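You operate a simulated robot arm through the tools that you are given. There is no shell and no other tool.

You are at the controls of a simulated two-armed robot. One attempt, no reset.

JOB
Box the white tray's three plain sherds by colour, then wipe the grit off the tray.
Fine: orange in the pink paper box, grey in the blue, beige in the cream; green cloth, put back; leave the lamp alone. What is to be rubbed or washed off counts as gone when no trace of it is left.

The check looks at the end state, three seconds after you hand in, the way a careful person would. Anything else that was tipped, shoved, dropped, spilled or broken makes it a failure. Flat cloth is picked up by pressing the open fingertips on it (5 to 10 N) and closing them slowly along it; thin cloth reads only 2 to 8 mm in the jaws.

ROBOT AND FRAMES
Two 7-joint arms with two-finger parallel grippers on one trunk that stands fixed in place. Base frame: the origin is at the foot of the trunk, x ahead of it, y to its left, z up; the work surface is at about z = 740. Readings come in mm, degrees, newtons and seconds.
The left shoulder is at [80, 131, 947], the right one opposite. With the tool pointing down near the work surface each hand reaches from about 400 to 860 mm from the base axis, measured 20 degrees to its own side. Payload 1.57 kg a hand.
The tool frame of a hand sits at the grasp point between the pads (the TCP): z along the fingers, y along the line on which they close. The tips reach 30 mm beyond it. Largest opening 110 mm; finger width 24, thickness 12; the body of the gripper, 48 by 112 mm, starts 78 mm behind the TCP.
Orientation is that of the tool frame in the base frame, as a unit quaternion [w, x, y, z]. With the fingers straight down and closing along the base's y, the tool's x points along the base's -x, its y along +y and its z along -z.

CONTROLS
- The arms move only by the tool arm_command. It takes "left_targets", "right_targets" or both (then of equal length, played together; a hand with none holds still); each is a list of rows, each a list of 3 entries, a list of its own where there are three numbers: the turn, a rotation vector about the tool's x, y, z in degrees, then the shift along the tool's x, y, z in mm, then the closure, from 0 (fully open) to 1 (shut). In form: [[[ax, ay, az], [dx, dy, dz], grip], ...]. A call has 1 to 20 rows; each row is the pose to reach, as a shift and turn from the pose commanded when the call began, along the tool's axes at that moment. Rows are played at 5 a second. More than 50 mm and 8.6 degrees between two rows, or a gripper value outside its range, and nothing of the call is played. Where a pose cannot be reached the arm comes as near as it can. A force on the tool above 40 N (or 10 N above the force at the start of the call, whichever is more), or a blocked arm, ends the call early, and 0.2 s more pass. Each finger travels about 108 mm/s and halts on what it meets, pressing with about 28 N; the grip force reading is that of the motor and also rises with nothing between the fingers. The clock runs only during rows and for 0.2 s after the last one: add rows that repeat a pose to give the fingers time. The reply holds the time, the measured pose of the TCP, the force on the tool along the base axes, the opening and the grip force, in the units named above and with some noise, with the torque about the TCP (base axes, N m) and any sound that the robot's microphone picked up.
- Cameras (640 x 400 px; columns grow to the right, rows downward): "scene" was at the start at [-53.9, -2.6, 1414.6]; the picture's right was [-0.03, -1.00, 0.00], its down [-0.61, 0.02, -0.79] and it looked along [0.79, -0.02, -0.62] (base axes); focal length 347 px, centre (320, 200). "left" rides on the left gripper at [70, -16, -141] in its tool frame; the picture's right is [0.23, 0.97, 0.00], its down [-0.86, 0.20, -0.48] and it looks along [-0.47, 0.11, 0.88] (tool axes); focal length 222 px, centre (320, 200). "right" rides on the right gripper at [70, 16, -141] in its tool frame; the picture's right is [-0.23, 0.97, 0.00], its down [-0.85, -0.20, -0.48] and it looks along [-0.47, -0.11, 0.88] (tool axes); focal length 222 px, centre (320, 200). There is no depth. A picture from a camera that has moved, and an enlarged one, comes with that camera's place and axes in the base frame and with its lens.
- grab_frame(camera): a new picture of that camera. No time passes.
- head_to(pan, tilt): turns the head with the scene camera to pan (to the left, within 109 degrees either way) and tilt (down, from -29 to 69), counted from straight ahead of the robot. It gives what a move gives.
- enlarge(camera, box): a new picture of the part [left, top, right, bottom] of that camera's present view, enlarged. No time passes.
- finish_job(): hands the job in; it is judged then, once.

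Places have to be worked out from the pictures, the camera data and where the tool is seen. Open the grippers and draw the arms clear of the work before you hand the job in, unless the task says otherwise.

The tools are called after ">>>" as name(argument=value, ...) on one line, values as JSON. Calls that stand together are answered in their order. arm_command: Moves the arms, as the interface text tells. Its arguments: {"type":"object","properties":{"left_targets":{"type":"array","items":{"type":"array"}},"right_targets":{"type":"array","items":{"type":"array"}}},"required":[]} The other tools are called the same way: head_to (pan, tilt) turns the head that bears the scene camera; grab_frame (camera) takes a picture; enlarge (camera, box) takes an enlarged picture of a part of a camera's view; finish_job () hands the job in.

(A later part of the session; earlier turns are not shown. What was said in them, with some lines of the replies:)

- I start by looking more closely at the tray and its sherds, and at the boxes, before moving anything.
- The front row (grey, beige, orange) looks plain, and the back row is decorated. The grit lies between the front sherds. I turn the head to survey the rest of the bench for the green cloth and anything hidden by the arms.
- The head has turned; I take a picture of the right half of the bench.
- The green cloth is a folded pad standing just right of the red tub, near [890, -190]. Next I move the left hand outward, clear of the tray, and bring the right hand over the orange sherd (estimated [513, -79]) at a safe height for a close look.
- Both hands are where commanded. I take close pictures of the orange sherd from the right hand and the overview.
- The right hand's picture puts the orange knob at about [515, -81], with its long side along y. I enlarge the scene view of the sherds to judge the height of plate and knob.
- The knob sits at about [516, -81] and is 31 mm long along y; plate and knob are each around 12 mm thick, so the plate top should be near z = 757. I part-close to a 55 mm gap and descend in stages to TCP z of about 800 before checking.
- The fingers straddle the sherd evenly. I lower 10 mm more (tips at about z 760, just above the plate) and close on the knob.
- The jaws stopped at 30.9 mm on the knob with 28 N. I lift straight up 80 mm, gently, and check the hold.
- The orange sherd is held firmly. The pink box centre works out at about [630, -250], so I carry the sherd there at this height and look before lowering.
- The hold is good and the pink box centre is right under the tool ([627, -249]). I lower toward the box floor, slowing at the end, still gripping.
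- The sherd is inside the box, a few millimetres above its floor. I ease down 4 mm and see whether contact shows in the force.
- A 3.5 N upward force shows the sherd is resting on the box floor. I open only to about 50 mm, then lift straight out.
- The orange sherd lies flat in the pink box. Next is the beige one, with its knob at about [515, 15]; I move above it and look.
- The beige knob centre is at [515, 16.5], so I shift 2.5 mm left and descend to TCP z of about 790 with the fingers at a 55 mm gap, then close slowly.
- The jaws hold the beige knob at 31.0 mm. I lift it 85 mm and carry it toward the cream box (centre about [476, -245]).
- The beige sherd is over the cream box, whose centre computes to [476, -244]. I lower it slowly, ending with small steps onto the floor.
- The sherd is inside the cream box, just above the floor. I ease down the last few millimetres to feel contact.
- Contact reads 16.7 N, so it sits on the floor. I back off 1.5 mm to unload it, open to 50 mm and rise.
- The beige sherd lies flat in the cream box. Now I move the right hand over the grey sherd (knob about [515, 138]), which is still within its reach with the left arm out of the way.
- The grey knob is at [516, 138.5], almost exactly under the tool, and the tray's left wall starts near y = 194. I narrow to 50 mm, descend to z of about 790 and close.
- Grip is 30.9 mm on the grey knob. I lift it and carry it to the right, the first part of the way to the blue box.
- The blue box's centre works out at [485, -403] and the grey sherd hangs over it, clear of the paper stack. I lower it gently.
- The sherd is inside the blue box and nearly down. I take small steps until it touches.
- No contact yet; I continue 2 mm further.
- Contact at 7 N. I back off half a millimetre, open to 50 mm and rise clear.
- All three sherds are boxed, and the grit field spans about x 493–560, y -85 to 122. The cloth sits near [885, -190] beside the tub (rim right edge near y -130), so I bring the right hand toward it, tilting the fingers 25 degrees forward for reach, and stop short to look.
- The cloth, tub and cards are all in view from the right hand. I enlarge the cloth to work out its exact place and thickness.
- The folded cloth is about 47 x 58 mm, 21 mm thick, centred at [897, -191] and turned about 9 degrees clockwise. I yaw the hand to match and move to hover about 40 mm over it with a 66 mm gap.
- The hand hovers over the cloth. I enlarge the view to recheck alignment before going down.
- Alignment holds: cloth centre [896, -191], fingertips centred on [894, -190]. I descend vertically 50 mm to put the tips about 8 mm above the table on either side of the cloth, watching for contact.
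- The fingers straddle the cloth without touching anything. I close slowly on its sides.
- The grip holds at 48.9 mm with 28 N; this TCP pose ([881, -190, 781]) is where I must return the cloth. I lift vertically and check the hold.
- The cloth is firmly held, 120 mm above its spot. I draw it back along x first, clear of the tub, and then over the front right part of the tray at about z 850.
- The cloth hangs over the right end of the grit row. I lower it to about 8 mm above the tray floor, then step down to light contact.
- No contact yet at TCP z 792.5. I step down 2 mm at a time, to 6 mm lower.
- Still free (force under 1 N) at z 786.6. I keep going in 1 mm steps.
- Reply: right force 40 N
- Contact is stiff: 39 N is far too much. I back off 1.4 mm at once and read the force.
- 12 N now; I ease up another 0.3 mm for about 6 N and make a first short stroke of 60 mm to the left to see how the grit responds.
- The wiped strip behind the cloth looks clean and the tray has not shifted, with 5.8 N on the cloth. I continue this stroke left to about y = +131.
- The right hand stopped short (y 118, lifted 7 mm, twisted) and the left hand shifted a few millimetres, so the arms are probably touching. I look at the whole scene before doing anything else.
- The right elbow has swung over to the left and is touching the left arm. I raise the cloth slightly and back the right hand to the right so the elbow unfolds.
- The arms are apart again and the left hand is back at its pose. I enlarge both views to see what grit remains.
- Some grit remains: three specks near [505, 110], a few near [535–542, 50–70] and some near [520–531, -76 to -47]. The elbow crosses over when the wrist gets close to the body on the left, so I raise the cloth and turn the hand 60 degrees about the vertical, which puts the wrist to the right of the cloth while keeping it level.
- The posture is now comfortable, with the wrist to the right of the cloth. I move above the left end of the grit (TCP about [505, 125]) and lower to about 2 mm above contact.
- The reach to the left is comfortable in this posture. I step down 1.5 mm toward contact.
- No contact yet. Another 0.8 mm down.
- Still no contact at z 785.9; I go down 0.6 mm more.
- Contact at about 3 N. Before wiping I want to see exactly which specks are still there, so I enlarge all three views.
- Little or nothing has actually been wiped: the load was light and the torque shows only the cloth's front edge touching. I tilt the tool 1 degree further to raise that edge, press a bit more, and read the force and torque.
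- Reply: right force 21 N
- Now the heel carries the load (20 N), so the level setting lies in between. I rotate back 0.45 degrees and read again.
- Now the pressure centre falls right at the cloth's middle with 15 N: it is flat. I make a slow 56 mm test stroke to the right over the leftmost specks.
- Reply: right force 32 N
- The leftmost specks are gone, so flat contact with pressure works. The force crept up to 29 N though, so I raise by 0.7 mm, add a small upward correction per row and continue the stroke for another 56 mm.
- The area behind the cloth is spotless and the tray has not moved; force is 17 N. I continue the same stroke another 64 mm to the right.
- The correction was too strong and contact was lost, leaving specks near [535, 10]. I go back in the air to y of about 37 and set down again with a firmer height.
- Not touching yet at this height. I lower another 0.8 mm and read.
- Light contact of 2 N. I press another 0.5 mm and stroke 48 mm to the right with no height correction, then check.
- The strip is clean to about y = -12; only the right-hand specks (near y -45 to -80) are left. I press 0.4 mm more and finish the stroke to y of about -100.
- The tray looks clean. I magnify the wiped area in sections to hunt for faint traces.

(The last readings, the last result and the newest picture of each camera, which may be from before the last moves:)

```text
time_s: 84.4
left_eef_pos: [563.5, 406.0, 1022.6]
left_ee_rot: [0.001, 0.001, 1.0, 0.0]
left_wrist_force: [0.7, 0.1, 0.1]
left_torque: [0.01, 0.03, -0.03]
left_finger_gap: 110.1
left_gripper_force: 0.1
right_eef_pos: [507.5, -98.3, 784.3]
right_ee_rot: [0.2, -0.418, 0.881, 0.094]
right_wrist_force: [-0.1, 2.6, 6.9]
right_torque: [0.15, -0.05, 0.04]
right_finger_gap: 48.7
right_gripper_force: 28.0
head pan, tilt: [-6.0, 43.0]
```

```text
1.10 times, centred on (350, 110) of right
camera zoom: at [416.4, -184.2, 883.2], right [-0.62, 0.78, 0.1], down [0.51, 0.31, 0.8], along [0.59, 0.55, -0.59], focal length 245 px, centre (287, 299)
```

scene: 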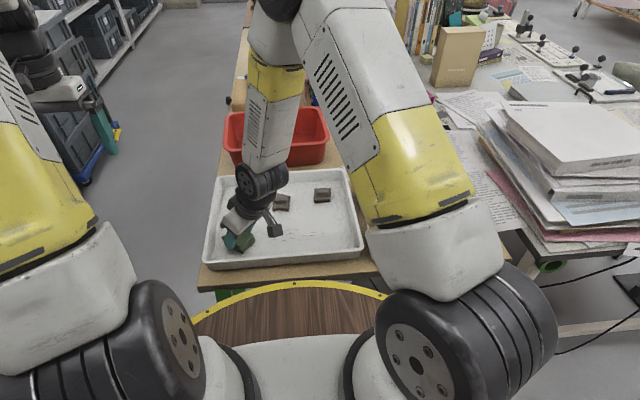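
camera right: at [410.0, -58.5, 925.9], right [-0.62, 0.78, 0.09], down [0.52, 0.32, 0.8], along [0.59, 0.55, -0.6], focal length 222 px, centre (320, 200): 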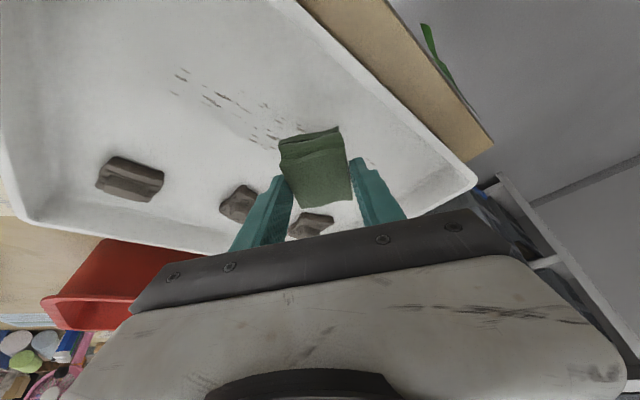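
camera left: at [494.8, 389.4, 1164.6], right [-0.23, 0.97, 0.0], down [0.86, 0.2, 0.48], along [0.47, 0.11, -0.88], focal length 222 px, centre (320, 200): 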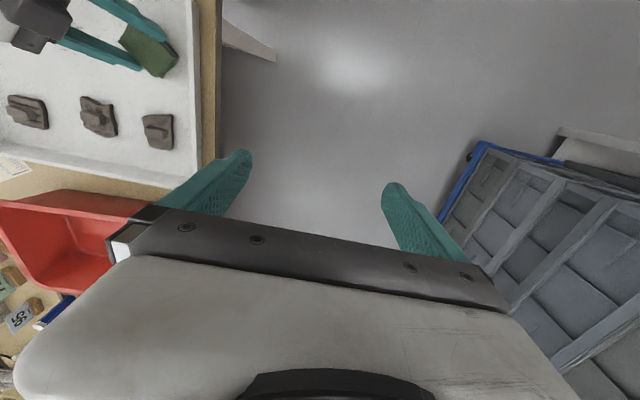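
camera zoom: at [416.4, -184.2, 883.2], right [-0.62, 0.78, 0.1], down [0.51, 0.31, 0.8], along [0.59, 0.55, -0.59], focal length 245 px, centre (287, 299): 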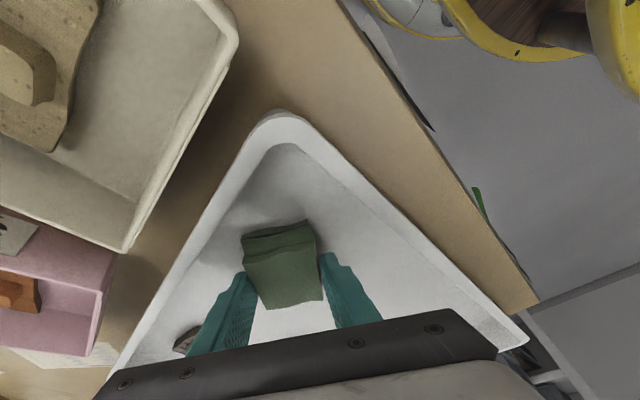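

No trace is visible outside the cloth. I lift it straight up 60 mm to inspect the spot it stands on.

>>> arm_command(right_targets=[[[0, 0, 0], [-2.2, 0, -4.5], 0.72], [[0, 0, 0], [-10.8, 0, -22.6], 0.72], [[0, 0, 0], [-21.6, 0, -45.1], 0.72], [[0, 0, 0], [-30.2, 0, -63.2], 0.72], [[0, 0, 0], [-30.2, 0, -63.2], 0.72]])

>>> enlarge(camera="scene", box=[285, 195, 375, 265])

>>> enlarge(camera="right", box=[200, 60, 420, 220])

>>> enlarge(camera="left", box=[0, 0, 120, 80])

```text
time_s: 85.6
left_eef_pos: [564.4, 406.4, 1023.9]
left_ee_rot: [0.0, 0.0, 1.0, -0.001]
left_wrist_force: [0.1, -0.4, 0.7]
left_torque: [-0.01, -0.01, 0.01]
left_finger_gap: 109.9
left_gripper_force: 0.0
right_eef_pos: [508.4, -97.6, 855.9]
right_ee_rot: [0.2, -0.418, 0.881, 0.094]
right_wrist_force: [1.1, 0.3, -0.5]
right_torque: [0.02, -0.01, -0.02]
right_finger_gap: 49.0
right_gripper_force: 28.0
head pan, tilt: [-6.0, 43.0]
```

```text
5.71 times, centred on (330, 230) of scene
camera zoom: at [-57.7, -8.8, 1407.2], right [-0.1, -0.99, 0.0], down [-0.68, 0.07, -0.73], along [0.73, -0.08, -0.68], focal length 1984 px, centre (263, 29)
```

zoom: 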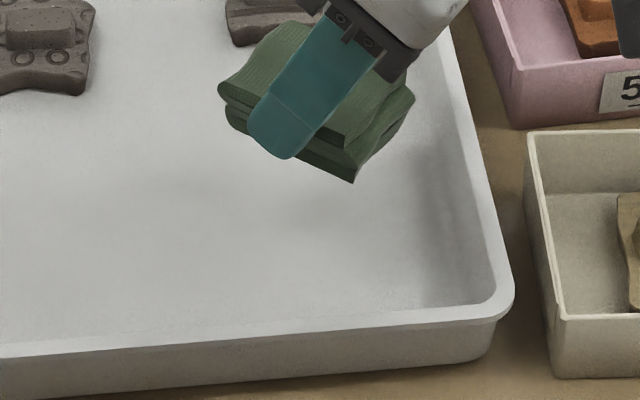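

```text
2.50 times, centred on (310, 140) of right
camera zoom: at [417.1, -183.6, 954.4], right [-0.62, 0.78, 0.1], down [0.51, 0.31, 0.8], along [0.59, 0.55, -0.59], focal length 555 px, centre (345, 350)
```

zoom: 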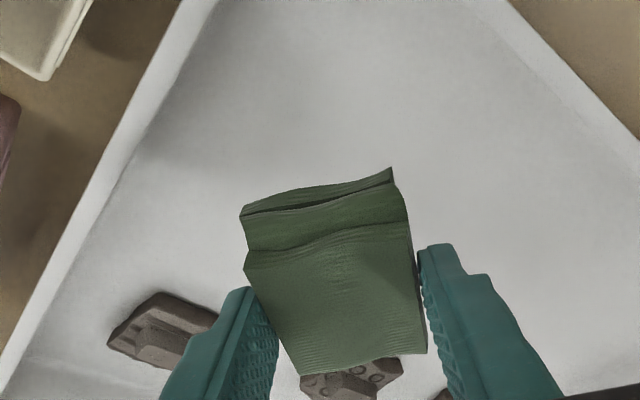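

```text
5.00 times, centred on (60, 40) of left
camera zoom: at [494.8, 389.3, 1164.6], right [-0.23, 0.97, 0.0], down [0.86, 0.2, 0.48], along [0.47, 0.11, -0.88], focal length 1111 px, centre (1620, 1000)
```

zoom: 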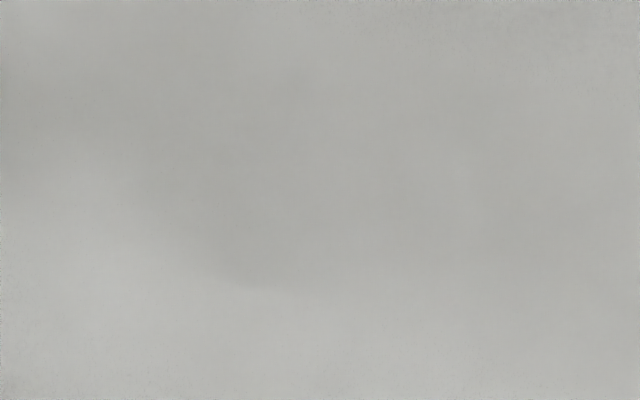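

The tray is spotless. To return the cloth I first undo the 60 degree turn here in the air, rising to about z 900.

>>> arm_command(right_targets=[[[3.235, 0, 6.766], [-5, 0, -10.4], 0.72], [[6.47, 0, 13.53], [-12, 0, -25], 0.72], [[9.705, 0, 20.3], [-19.58, 0, -40.96], 0.72], [[12.94, 0, 27.07], [-19.58, 0, -40.96], 0.72], [[16.175, 0, 33.83], [-19.58, 0, -40.96], 0.72], [[19.41, 0, 40.6], [-19.58, 0, -40.96], 0.72], [[22.645, 0, 47.36], [-19.58, 0, -40.96], 0.72], [[25.88, 0, 54.13], [-19.58, 0, -40.96], 0.72], [[25.88, 0, 54.13], [-19.58, 0, -40.96], 0.72]])

>>> grab_frame(camera="scene")

>>> grab_frame(camera="right")

```text
time_s: 87.6
left_eef_pos: [564.6, 407.0, 1023.0]
left_ee_rot: [-0.001, -0.001, 1.0, 0.0]
left_wrist_force: [0.4, -0.7, 0.2]
left_torque: [0.02, 0.01, 0.04]
left_finger_gap: 110.2
left_gripper_force: 0.0
right_eef_pos: [507.1, -98.1, 899.9]
right_ee_rot: [0.221, 0.079, 0.972, -0.018]
right_wrist_force: [-0.4, -0.1, -0.3]
right_torque: [0.03, -0.02, -0.01]
right_finger_gap: 49.1
right_gripper_force: 28.2
head pan, tilt: [-6.0, 43.0]
```

```text
taken
```

scene: 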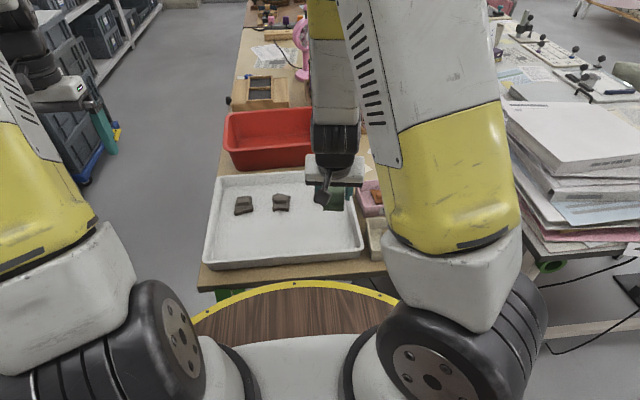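

```text
taken
camera right: at [387.7, -62.2, 998.1], right [0.36, 0.93, 0.1], down [0.52, -0.29, 0.8], along [0.77, -0.24, -0.59], focal length 222 px, centre (320, 200)
```

right: 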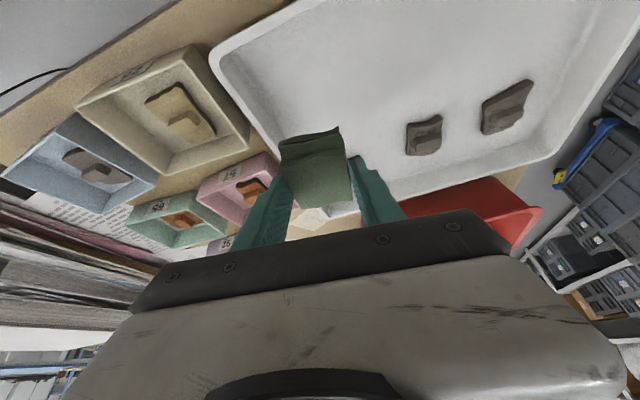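

The hand is back in its original heading. I carry the cloth over the clear middle of the bench to above its old place ([882, -189.5]), at z about 900.

>>> arm_command(right_targets=[[[0, 0, 0], [-17.6, -7.9, 8.4], 0.72], [[0, 0, 0], [-51.4, -23.1, 24.6], 0.72], [[0, 0, 0], [-85.2, -38.3, 40.7], 0.72], [[0, 0, 0], [-117.5, -52.8, 56.2], 0.72], [[0, 0, 0], [-146.9, -66.06, 70.24], 0.72], [[0, 0, 0], [-186.9, -58.8, 89.4], 0.72], [[0, 0, 0], [-226.9, -51.5, 108.5], 0.72], [[0, 0, 0], [-266.9, -44.3, 127.6], 0.72], [[0, 0, 0], [-302.9, -37.7, 144.8], 0.72], [[0, 0, 0], [-330.9, -32.7, 158.2], 0.72], [[0, 0, 0], [-346.9, -29.76, 165.85], 0.72], [[0, 0, 0], [-346.9, -29.76, 165.85], 0.72]])

>>> grab_frame(camera="right")

>>> enlarge(camera="scene", box=[290, 60, 410, 170])

>>> enlarge(camera="scene", box=[205, 170, 365, 270])

```text
time_s: 90.2
left_eef_pos: [564.3, 406.1, 1023.5]
left_ee_rot: [0.0, 0.0, 1.0, 0.0]
left_wrist_force: [-0.4, -0.3, 0.9]
left_torque: [0.03, 0.01, 0.02]
left_finger_gap: 110.0
left_gripper_force: 0.0
right_eef_pos: [881.5, -187.9, 897.6]
right_ee_rot: [0.22, 0.079, 0.972, -0.018]
right_wrist_force: [-0.1, 0.4, -1.5]
right_torque: [0.02, -0.03, -0.05]
right_finger_gap: 49.0
right_gripper_force: 28.1
head pan, tilt: [-6.0, 43.0]
```

```text
taken
camera right: at [762.0, -152.3, 996.2], right [0.36, 0.93, 0.1], down [0.53, -0.29, 0.8], along [0.77, -0.24, -0.59], focal length 222 px, centre (320, 200)
```

right: 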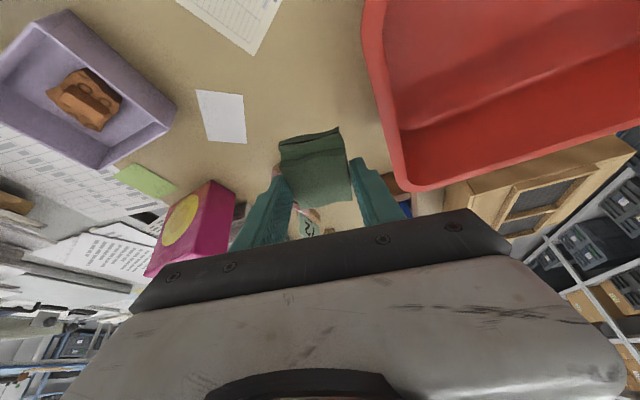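

```text
3.64 times, centred on (350, 115) of scene
camera zoom: at [-57.7, -8.8, 1407.2], right [-0.1, -0.99, 0.0], down [-0.68, 0.07, -0.73], along [0.73, -0.08, -0.68], focal length 1262 px, centre (211, 509)
```

zoom: 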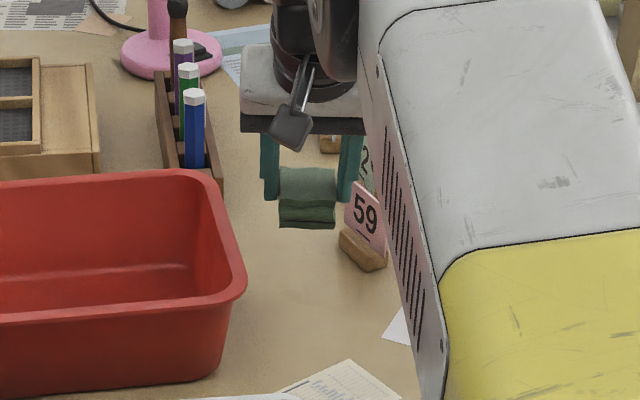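

```text
4.00 times, centred on (285, 220) of scene
camera zoom: at [-57.7, -8.8, 1407.2], right [-0.1, -0.99, 0.0], down [-0.68, 0.07, -0.73], along [0.73, -0.08, -0.68], focal length 1389 px, centre (460, 120)
```

zoom: 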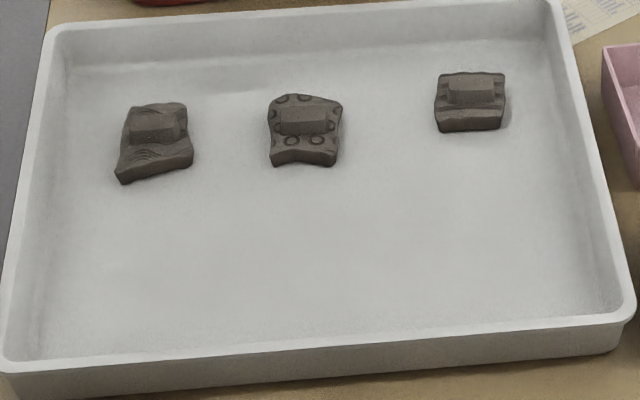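

The tray is clean and in place, and the cloth is over its spot (TCP [881.8, -188.1]). I shift 1.4 mm right and lower vertically to a few millimetres above the table.

>>> arm_command(right_targets=[[[0, 0, 0], [6.5, -0.5, 13.5], 0.72], [[0, 0, 0], [19.4, -1, 40.6], 0.72], [[0, 0, 0], [32.3, -1.38, 67.7], 0.72], [[0, 0, 0], [42.1, -1.38, 88.5], 0.72], [[0, 0, 0], [46.8, -1.38, 98.4], 0.72], [[0, 0, 0], [48.5, -1.38, 102.0], 0.72], [[0, 0, 0], [48.5, -1.38, 102.0], 0.72]])

>>> enlarge(camera="scene", box=[310, 110, 390, 170])

>>> enlarge(camera="right", box=[230, 70, 430, 220])

```text
time_s: 91.8
left_eef_pos: [564.1, 406.1, 1023.9]
left_ee_rot: [0.001, 0.0, 1.0, 0.0]
left_wrist_force: [-0.1, 0.0, 0.4]
left_torque: [0.0, -0.02, -0.01]
left_finger_gap: 110.1
left_gripper_force: 0.0
right_eef_pos: [882.3, -191.6, 787.8]
right_ee_rot: [0.221, 0.079, 0.972, -0.019]
right_wrist_force: [0.0, -0.2, -0.2]
right_torque: [0.04, 0.01, 0.0]
right_finger_gap: 48.9
right_gripper_force: 28.2
head pan, tilt: [-6.0, 43.0]
```

```text
6.67 times, centred on (350, 140) of scene
camera zoom: at [-57.7, -8.8, 1407.2], right [-0.1, -0.99, 0.0], down [-0.68, 0.07, -0.73], along [0.73, -0.08, -0.68], focal length 2315 px, centre (120, 600)
```

zoom: 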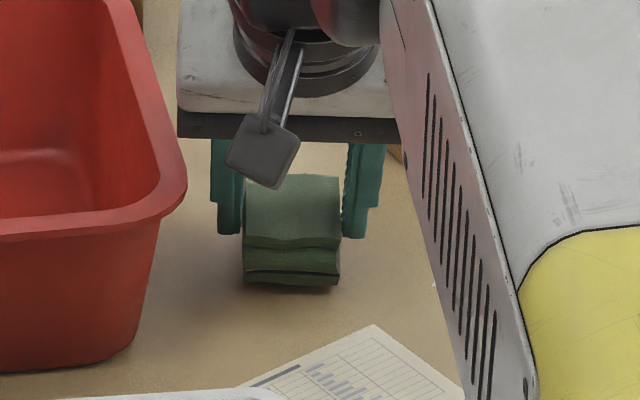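

```text
2.67 times, centred on (330, 145) of right
camera zoom: at [763.4, -155.8, 885.4], right [0.36, 0.93, 0.1], down [0.52, -0.29, 0.8], along [0.77, -0.24, -0.59], focal length 592 px, centre (293, 347)
```

zoom: 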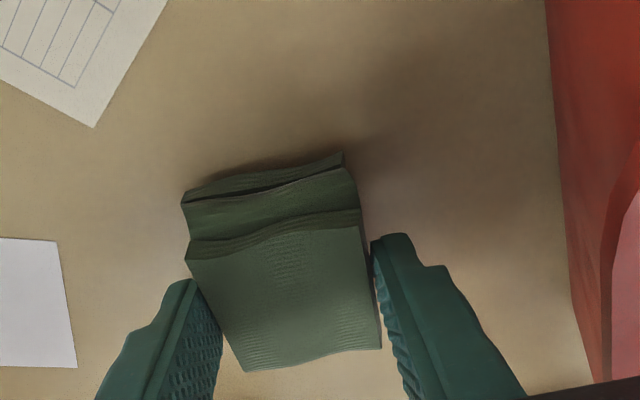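

The cloth hangs about 6 mm above its place and roughly 2 mm to the right. I shift 2.5 mm left and go down 4 mm.

>>> arm_command(right_targets=[[[0, 0, 0], [1.5, 2.31, 0.5], 0.72], [[0, 0, 0], [2.3, 2.31, 1.6], 0.72], [[0, 0, 0], [2.98, 2.31, 3.01], 0.72], [[0, 0, 0], [2.98, 2.31, 3.01], 0.72]])

```text
time_s: 92.8
left_eef_pos: [564.0, 406.1, 1022.9]
left_ee_rot: [0.0, 0.001, 1.0, 0.0]
left_wrist_force: [0.0, 0.0, -0.5]
left_torque: [-0.02, -0.01, 0.01]
left_finger_gap: 110.1
left_gripper_force: 0.1
right_eef_pos: [881.1, -187.7, 782.8]
right_ee_rot: [0.221, 0.08, 0.972, -0.019]
right_wrist_force: [-0.6, 0.7, -0.5]
right_torque: [0.0, 0.02, 0.0]
right_finger_gap: 48.7
right_gripper_force: 28.0
head pan, tilt: [-6.0, 43.0]
```

No contact yet at z 782.8. I step down 1 mm at a time.

>>> arm_command(right_targets=[[[0, 0, 0], [0.22, 0, 0.45], 0.72], [[0, 0, 0], [0.43, 0, 0.9], 0.72], [[0, 0, 0], [0.65, 0, 1.35], 0.72], [[0, 0, 0], [0.65, 0, 1.35], 0.72]])

>>> enlarge(camera="scene", box=[310, 110, 390, 170])

```text
time_s: 93.8
left_eef_pos: [563.7, 406.0, 1023.4]
left_ee_rot: [0.001, 0.0, 1.0, 0.0]
left_wrist_force: [0.1, 0.4, 0.4]
left_torque: [0.0, -0.04, 0.01]
left_finger_gap: 109.9
left_gripper_force: 0.0
right_eef_pos: [880.2, -189.8, 782.2]
right_ee_rot: [0.221, 0.079, 0.972, -0.019]
right_wrist_force: [0.3, -0.1, -0.7]
right_torque: [0.0, 0.03, -0.02]
right_finger_gap: 48.9
right_gripper_force: 28.1
head pan, tilt: [-6.0, 43.0]
```

```text
6.67 times, centred on (350, 140) of scene
camera zoom: at [-57.7, -8.8, 1407.2], right [-0.1, -0.99, 0.0], down [-0.68, 0.07, -0.73], along [0.73, -0.08, -0.68], focal length 2315 px, centre (120, 600)
```

zoom: 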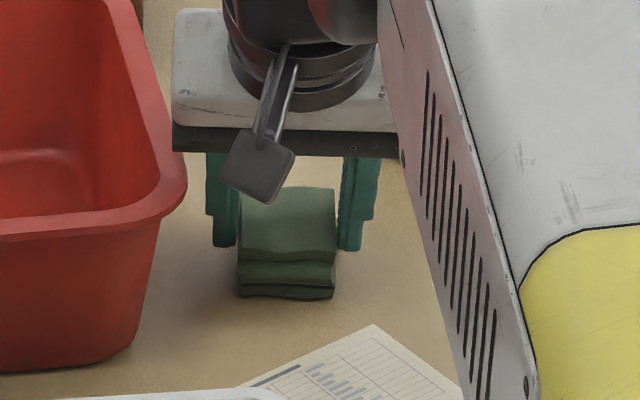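

The cloth's outline now matches its original place to about a millimetre. I ease down the last millimetre until it touches.

>>> arm_command(right_targets=[[[0, 0, 0], [0.22, 0, 0.45], 0.72], [[0, 0, 0], [0.43, 0, 0.9], 0.72], [[0, 0, 0], [0.43, 0, 0.9], 0.72]])

```text
time_s: 94.6
left_eef_pos: [563.9, 407.4, 1023.7]
left_ee_rot: [0.0, 0.0, 1.0, 0.0]
left_wrist_force: [-0.3, 0.5, -0.3]
left_torque: [-0.01, 0.01, 0.01]
left_finger_gap: 110.0
left_gripper_force: 0.0
right_eef_pos: [880.3, -191.8, 780.2]
right_ee_rot: [0.22, 0.079, 0.972, -0.019]
right_wrist_force: [-1.3, 0.2, -0.4]
right_torque: [-0.03, 0.01, 0.02]
right_finger_gap: 49.0
right_gripper_force: 28.2
head pan, tilt: [-6.0, 43.0]
```

Still no load; another 0.8 mm.

>>> arm_command(right_targets=[[[0, 0, 0], [0.17, 0, 0.36], 0.72], [[0, 0, 0], [0.35, 0, 0.72], 0.72], [[0, 0, 0], [0.35, 0, 0.72], 0.72]])

```text
time_s: 95.4
left_eef_pos: [563.5, 407.2, 1021.5]
left_ee_rot: [0.0, 0.001, 1.0, 0.0]
left_wrist_force: [0.4, 0.0, -0.5]
left_torque: [0.0, -0.01, 0.01]
left_finger_gap: 110.2
left_gripper_force: 0.1
right_eef_pos: [880.5, -188.4, 781.1]
right_ee_rot: [0.22, 0.079, 0.972, -0.019]
right_wrist_force: [-0.6, 0.8, 1.2]
right_torque: [0.03, 0.06, 0.06]
right_finger_gap: 48.8
right_gripper_force: 27.8
head pan, tilt: [-6.0, 43.0]
```

A first touch of 1.2 N: the cloth is down. I open the fingers slowly to the same 66 mm gap used before.

>>> arm_command(right_targets=[[[0, 0, 0], [0, 0, 0], 0.54], [[0, 0, 0], [0, 0, 0], 0.5], [[0, 0, 0], [0, 0, 0], 0.45], [[0, 0, 0], [0, 0, 0], 0.4], [[0, 0, 0], [0, 0, 0], 0.4]])

>>> enlarge(camera="scene", box=[310, 110, 390, 170])

>>> enlarge(camera="right", box=[230, 70, 430, 220])

```text
time_s: 96.6
left_eef_pos: [563.1, 407.0, 1023.2]
left_ee_rot: [-0.001, 0.0, 1.0, 0.0]
left_wrist_force: [0.1, -0.1, -0.1]
left_torque: [-0.01, -0.01, -0.01]
left_finger_gap: 110.2
left_gripper_force: 0.0
right_eef_pos: [880.4, -188.2, 779.9]
right_ee_rot: [0.221, 0.079, 0.972, -0.018]
right_wrist_force: [-0.2, 0.4, -0.1]
right_torque: [0.03, 0.04, -0.01]
right_finger_gap: 66.0
right_gripper_force: 0.1
head pan, tilt: [-6.0, 43.0]
```

```text
6.67 times, centred on (350, 140) of scene
camera zoom: at [-57.7, -8.8, 1407.2], right [-0.1, -0.99, 0.0], down [-0.68, 0.07, -0.73], along [0.73, -0.08, -0.68], focal length 2315 px, centre (120, 600)
```

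zoom: 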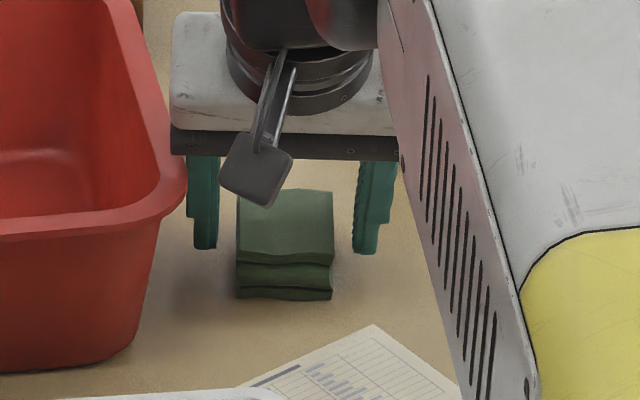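

```text
2.67 times, centred on (330, 145) of right
camera zoom: at [760.9, -152.7, 878.3], right [0.36, 0.93, 0.1], down [0.52, -0.29, 0.8], along [0.77, -0.24, -0.59], focal length 592 px, centre (293, 347)
```

zoom: 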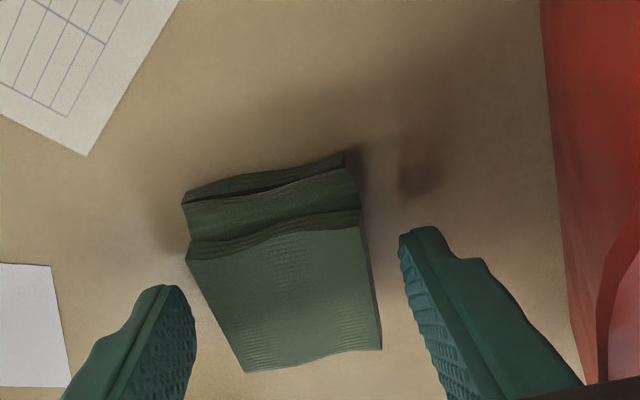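

The cloth stands exactly where it was and the fingers are free of it. I rise straight up 150 mm.

>>> arm_command(right_targets=[[[0, 0, 0], [-4.3, 0, -9.0], 0.4], [[0, 0, 0], [-15.1, 0, -31.6], 0.4], [[0, 0, 0], [-30.2, 0, -63.2], 0.4], [[0, 0, 0], [-45.3, 0, -94.7], 0.4], [[0, 0, 0], [-60.4, 0, -126.3], 0.4], [[0, 0, 0], [-64.7, 0, -135.3], 0.4], [[0, 0, 0], [-64.7, 0, -135.3], 0.4]])

>>> grab_frame(camera="right")

>>> grab_frame(camera="scene")

```text
time_s: 98.2
left_eef_pos: [563.9, 405.9, 1023.4]
left_ee_rot: [0.0, 0.0, 1.0, 0.0]
left_wrist_force: [0.4, -0.5, 0.2]
left_torque: [0.0, -0.03, 0.0]
left_finger_gap: 110.1
left_gripper_force: 0.0
right_eef_pos: [879.4, -191.7, 929.1]
right_ee_rot: [0.221, 0.079, 0.972, -0.019]
right_wrist_force: [0.2, 0.2, -0.7]
right_torque: [0.0, -0.01, 0.02]
right_finger_gap: 66.0
right_gripper_force: 0.1
head pan, tilt: [-6.0, 43.0]
```

```text
taken
camera right: at [760.0, -155.3, 1027.5], right [0.36, 0.93, 0.1], down [0.52, -0.29, 0.8], along [0.77, -0.24, -0.59], focal length 222 px, centre (320, 200)
```

right: 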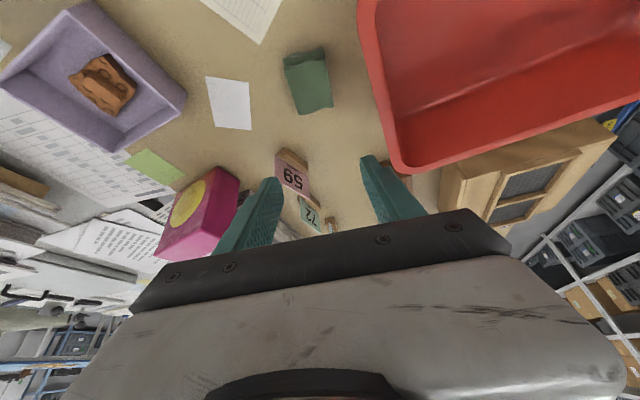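

```text
taken
```

scene: 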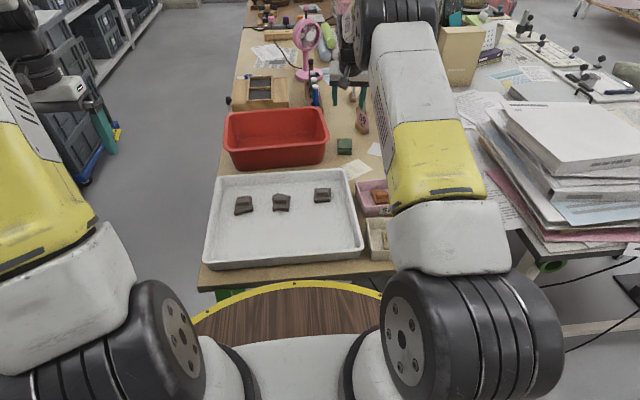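

The cloth, tub and cards all look undisturbed. I draw the right arm back to about its starting pose, straightening the tilt on the way.

>>> arm_command(right_targets=[[[0, 1.3, 0], [14.7, -10.3, -8.7], 0.4], [[0, 3.8, 0], [44.2, -30.9, -26.1], 0.4], [[0, 6.4, 0], [73.7, -51.5, -43.6], 0.4], [[0, 9.2, 0], [106.2, -74.1, -62.7], 0.4], [[0, 12.0, 0], [138.6, -96.8, -81.9], 0.4], [[0, 14.8, 0], [171.0, -119.4, -101.1], 0.4], [[0, 17.6, 0], [203.5, -142.1, -120.3], 0.4], [[0, 20.4, 0], [235.9, -164.7, -139.4], 0.4], [[0, 23.0, 0], [265.4, -185.3, -156.9], 0.4], [[0, 24.8, 0], [286.1, -199.7, -169.1], 0.4], [[0, 25.55, 0], [294.9, -205.9, -174.3], 0.2], [[0, 25.55, 0], [294.9, -205.9, -174.3], 0], [[0, 25.55, 0], [294.9, -205.9, -174.3], 0]])

>>> grab_frame(camera="scene")

>>> grab_frame(camera="right")

>>> grab_frame(camera="left")

```text
time_s: 101.0
left_eef_pos: [563.3, 406.0, 1022.7]
left_ee_rot: [0.001, 0.0, 1.0, 0.0]
left_wrist_force: [-0.3, 0.2, -0.6]
left_torque: [-0.03, -0.01, 0.01]
left_finger_gap: 110.0
left_gripper_force: 0.1
right_eef_pos: [512.5, -337.3, 961.1]
right_ee_rot: [0.001, 0.081, 0.997, -0.001]
right_wrist_force: [0.7, 0.3, 0.5]
right_torque: [0.02, -0.02, 0.02]
right_finger_gap: 110.2
right_gripper_force: 0.1
head pan, tilt: [-6.0, 43.0]
```

```text
taken
```

scene: 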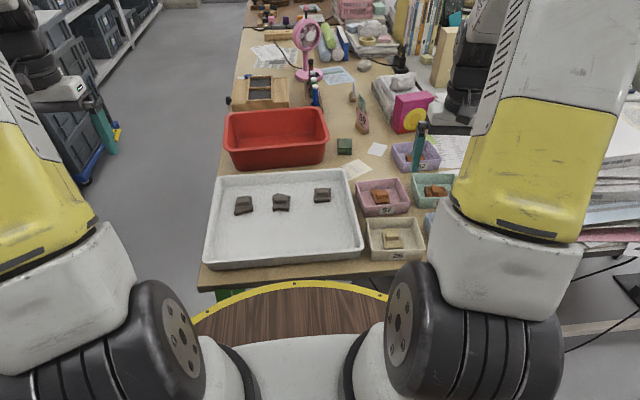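

```text
taken
camera right: at [445.6, -309.5, 1102.3], right [0.38, 0.92, 0.0], down [0.81, -0.33, 0.48], along [0.44, -0.18, -0.88], focal length 222 px, centre (320, 200)
```

right: 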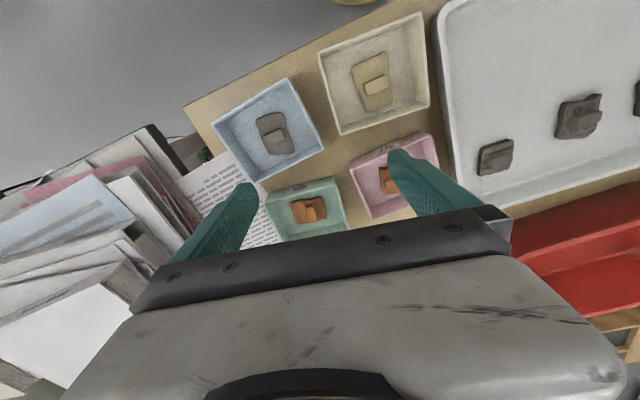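

```text
taken
camera left: at [494.8, 389.3, 1164.6], right [-0.23, 0.97, 0.0], down [0.86, 0.2, 0.48], along [0.47, 0.11, -0.88], focal length 222 px, centre (320, 200)
```

left: 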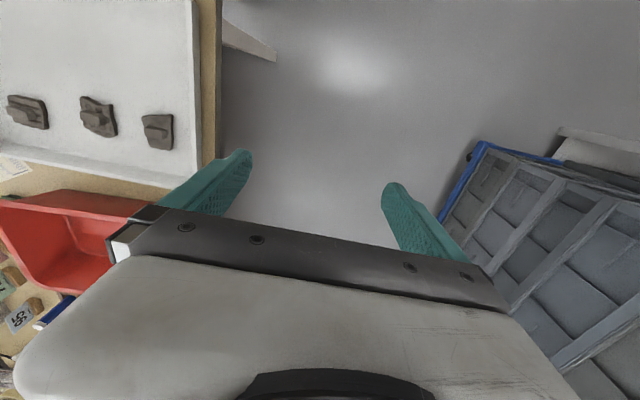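

Everything appears in place. I magnify the tray once more in sections, plus the boxes and the far bench, for a final check before handing in.

>>> enlarge(camera="scene", box=[205, 205, 285, 265])

>>> enlarge(camera="scene", box=[280, 205, 360, 265])

>>> enlarge(camera="scene", box=[205, 165, 365, 270])

>>> enlarge(camera="scene", box=[220, 0, 460, 170])

>>> enlarge(camera="right", box=[180, 0, 460, 250])

>>> enlarge(camera="right", box=[430, 0, 640, 140])

```text
6.67 times, centred on (245, 235) of scene
camera zoom: at [-57.8, -8.8, 1407.2], right [-0.1, -0.99, 0.0], down [-0.68, 0.07, -0.73], along [0.73, -0.08, -0.68], focal length 2315 px, centre (820, -33)
```

zoom: 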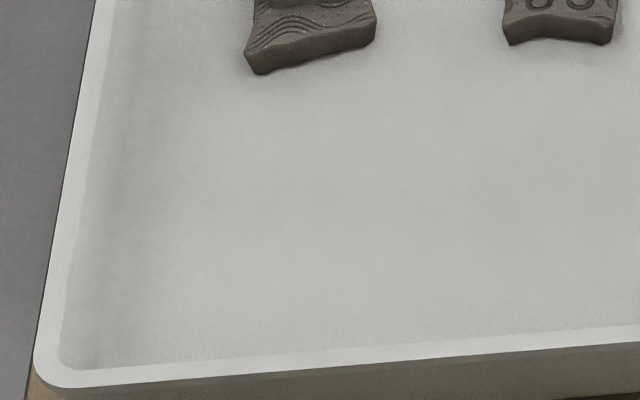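

```text
6.67 times, centred on (320, 235) of scene
camera zoom: at [-57.8, -8.8, 1407.2], right [-0.1, -0.99, 0.0], down [-0.68, 0.07, -0.73], along [0.73, -0.08, -0.68], focal length 2315 px, centre (320, -33)
```

zoom: 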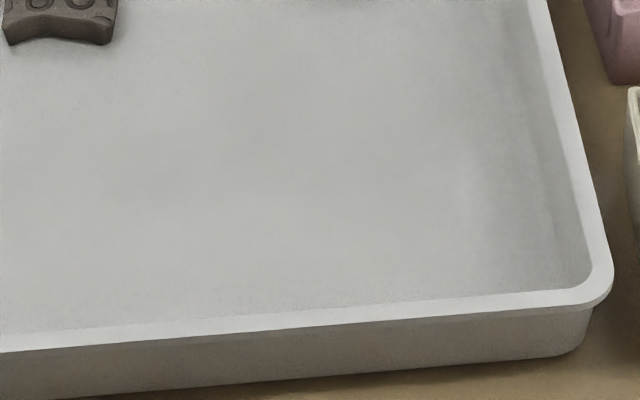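

```text
3.81 times, centred on (285, 218) of scene
camera zoom: at [-57.8, -8.8, 1407.2], right [-0.1, -0.99, 0.0], down [-0.68, 0.07, -0.73], along [0.73, -0.08, -0.68], focal length 1323 px, centre (453, 133)
```

zoom: 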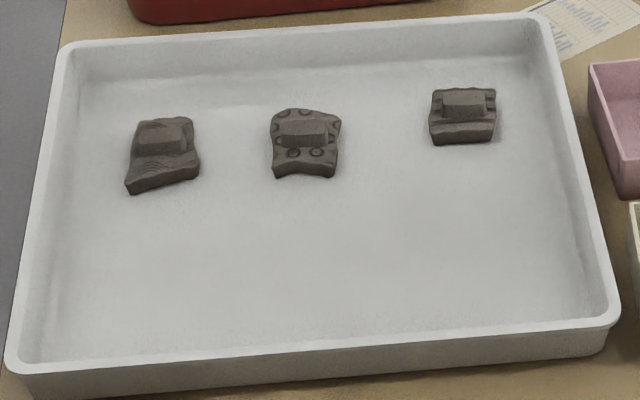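

```text
2.35 times, centred on (340, 85) of scene
camera zoom: at [-57.8, -8.8, 1407.2], right [-0.1, -0.99, 0.0], down [-0.68, 0.07, -0.73], along [0.73, -0.08, -0.68], focal length 817 px, centre (273, 471)
```

zoom: 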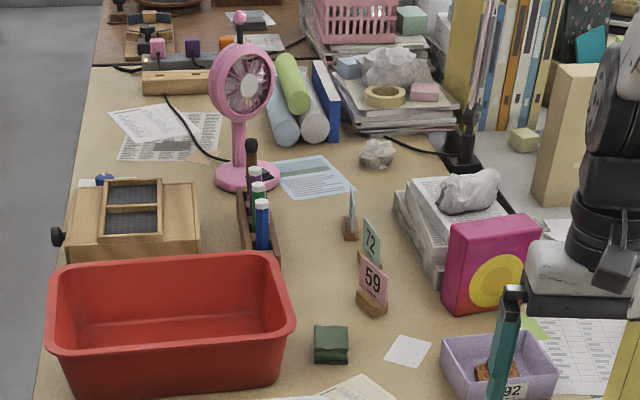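

```text
1.60 times, centred on (320, 125) of right
camera zoom: at [445.6, -309.5, 1102.3], right [0.38, 0.92, 0.0], down [0.81, -0.33, 0.48], along [0.44, -0.18, -0.88], focal length 355 px, centre (320, 320)
```

zoom: 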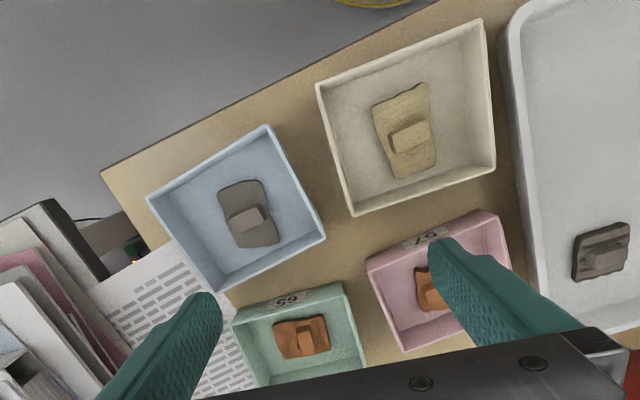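

```text
2.86 times, centred on (535, 70) of right
camera zoom: at [445.6, -309.5, 1102.3], right [0.38, 0.92, 0.0], down [0.81, -0.33, 0.48], along [0.44, -0.18, -0.88], focal length 635 px, centre (-294, 571)
```

zoom: 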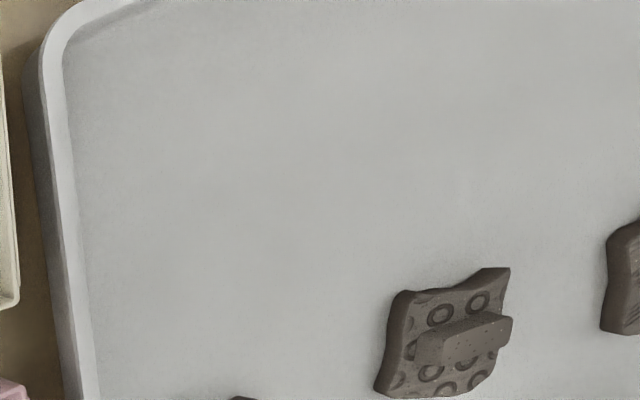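

The tray is clean and unmoved with its three decorated sherds untouched. Orange is in the pink box, beige in the cream and grey in the blue, and the green cloth is back in its place. Both hands are open and clear, so I hand the job in.

>>> finish_job()

```text
The job is handed in.
```

The job is done and handed in; I don't have the check's verdict yet.

- **Sherds:** the orange one lies flat in the pink box, the grey in the blue and the beige in the cream. The three decorated sherds are still on the tray, untouched.
- **Grit:** the close-up views I took at the end show no trace of it on the tray, and the tray has not moved.
- **Cloth:** the green cloth stands where it was, to within about a millimetre.
- **Lamp:** I left it alone.

Two things went wrong on the way, neither with any lasting effect that I could see:

- **Arm contact:** on the first wipe to the left, the right arm's elbow touched the left arm and pushed it a few millimetres. I backed off, and the left arm returned to its pose.
- **Pressing too hard:** the cloth first came down on the tray with about 39 N, and a later stroke reached about 29 N. I eased off both times.

Both hands are open and clear of the work.
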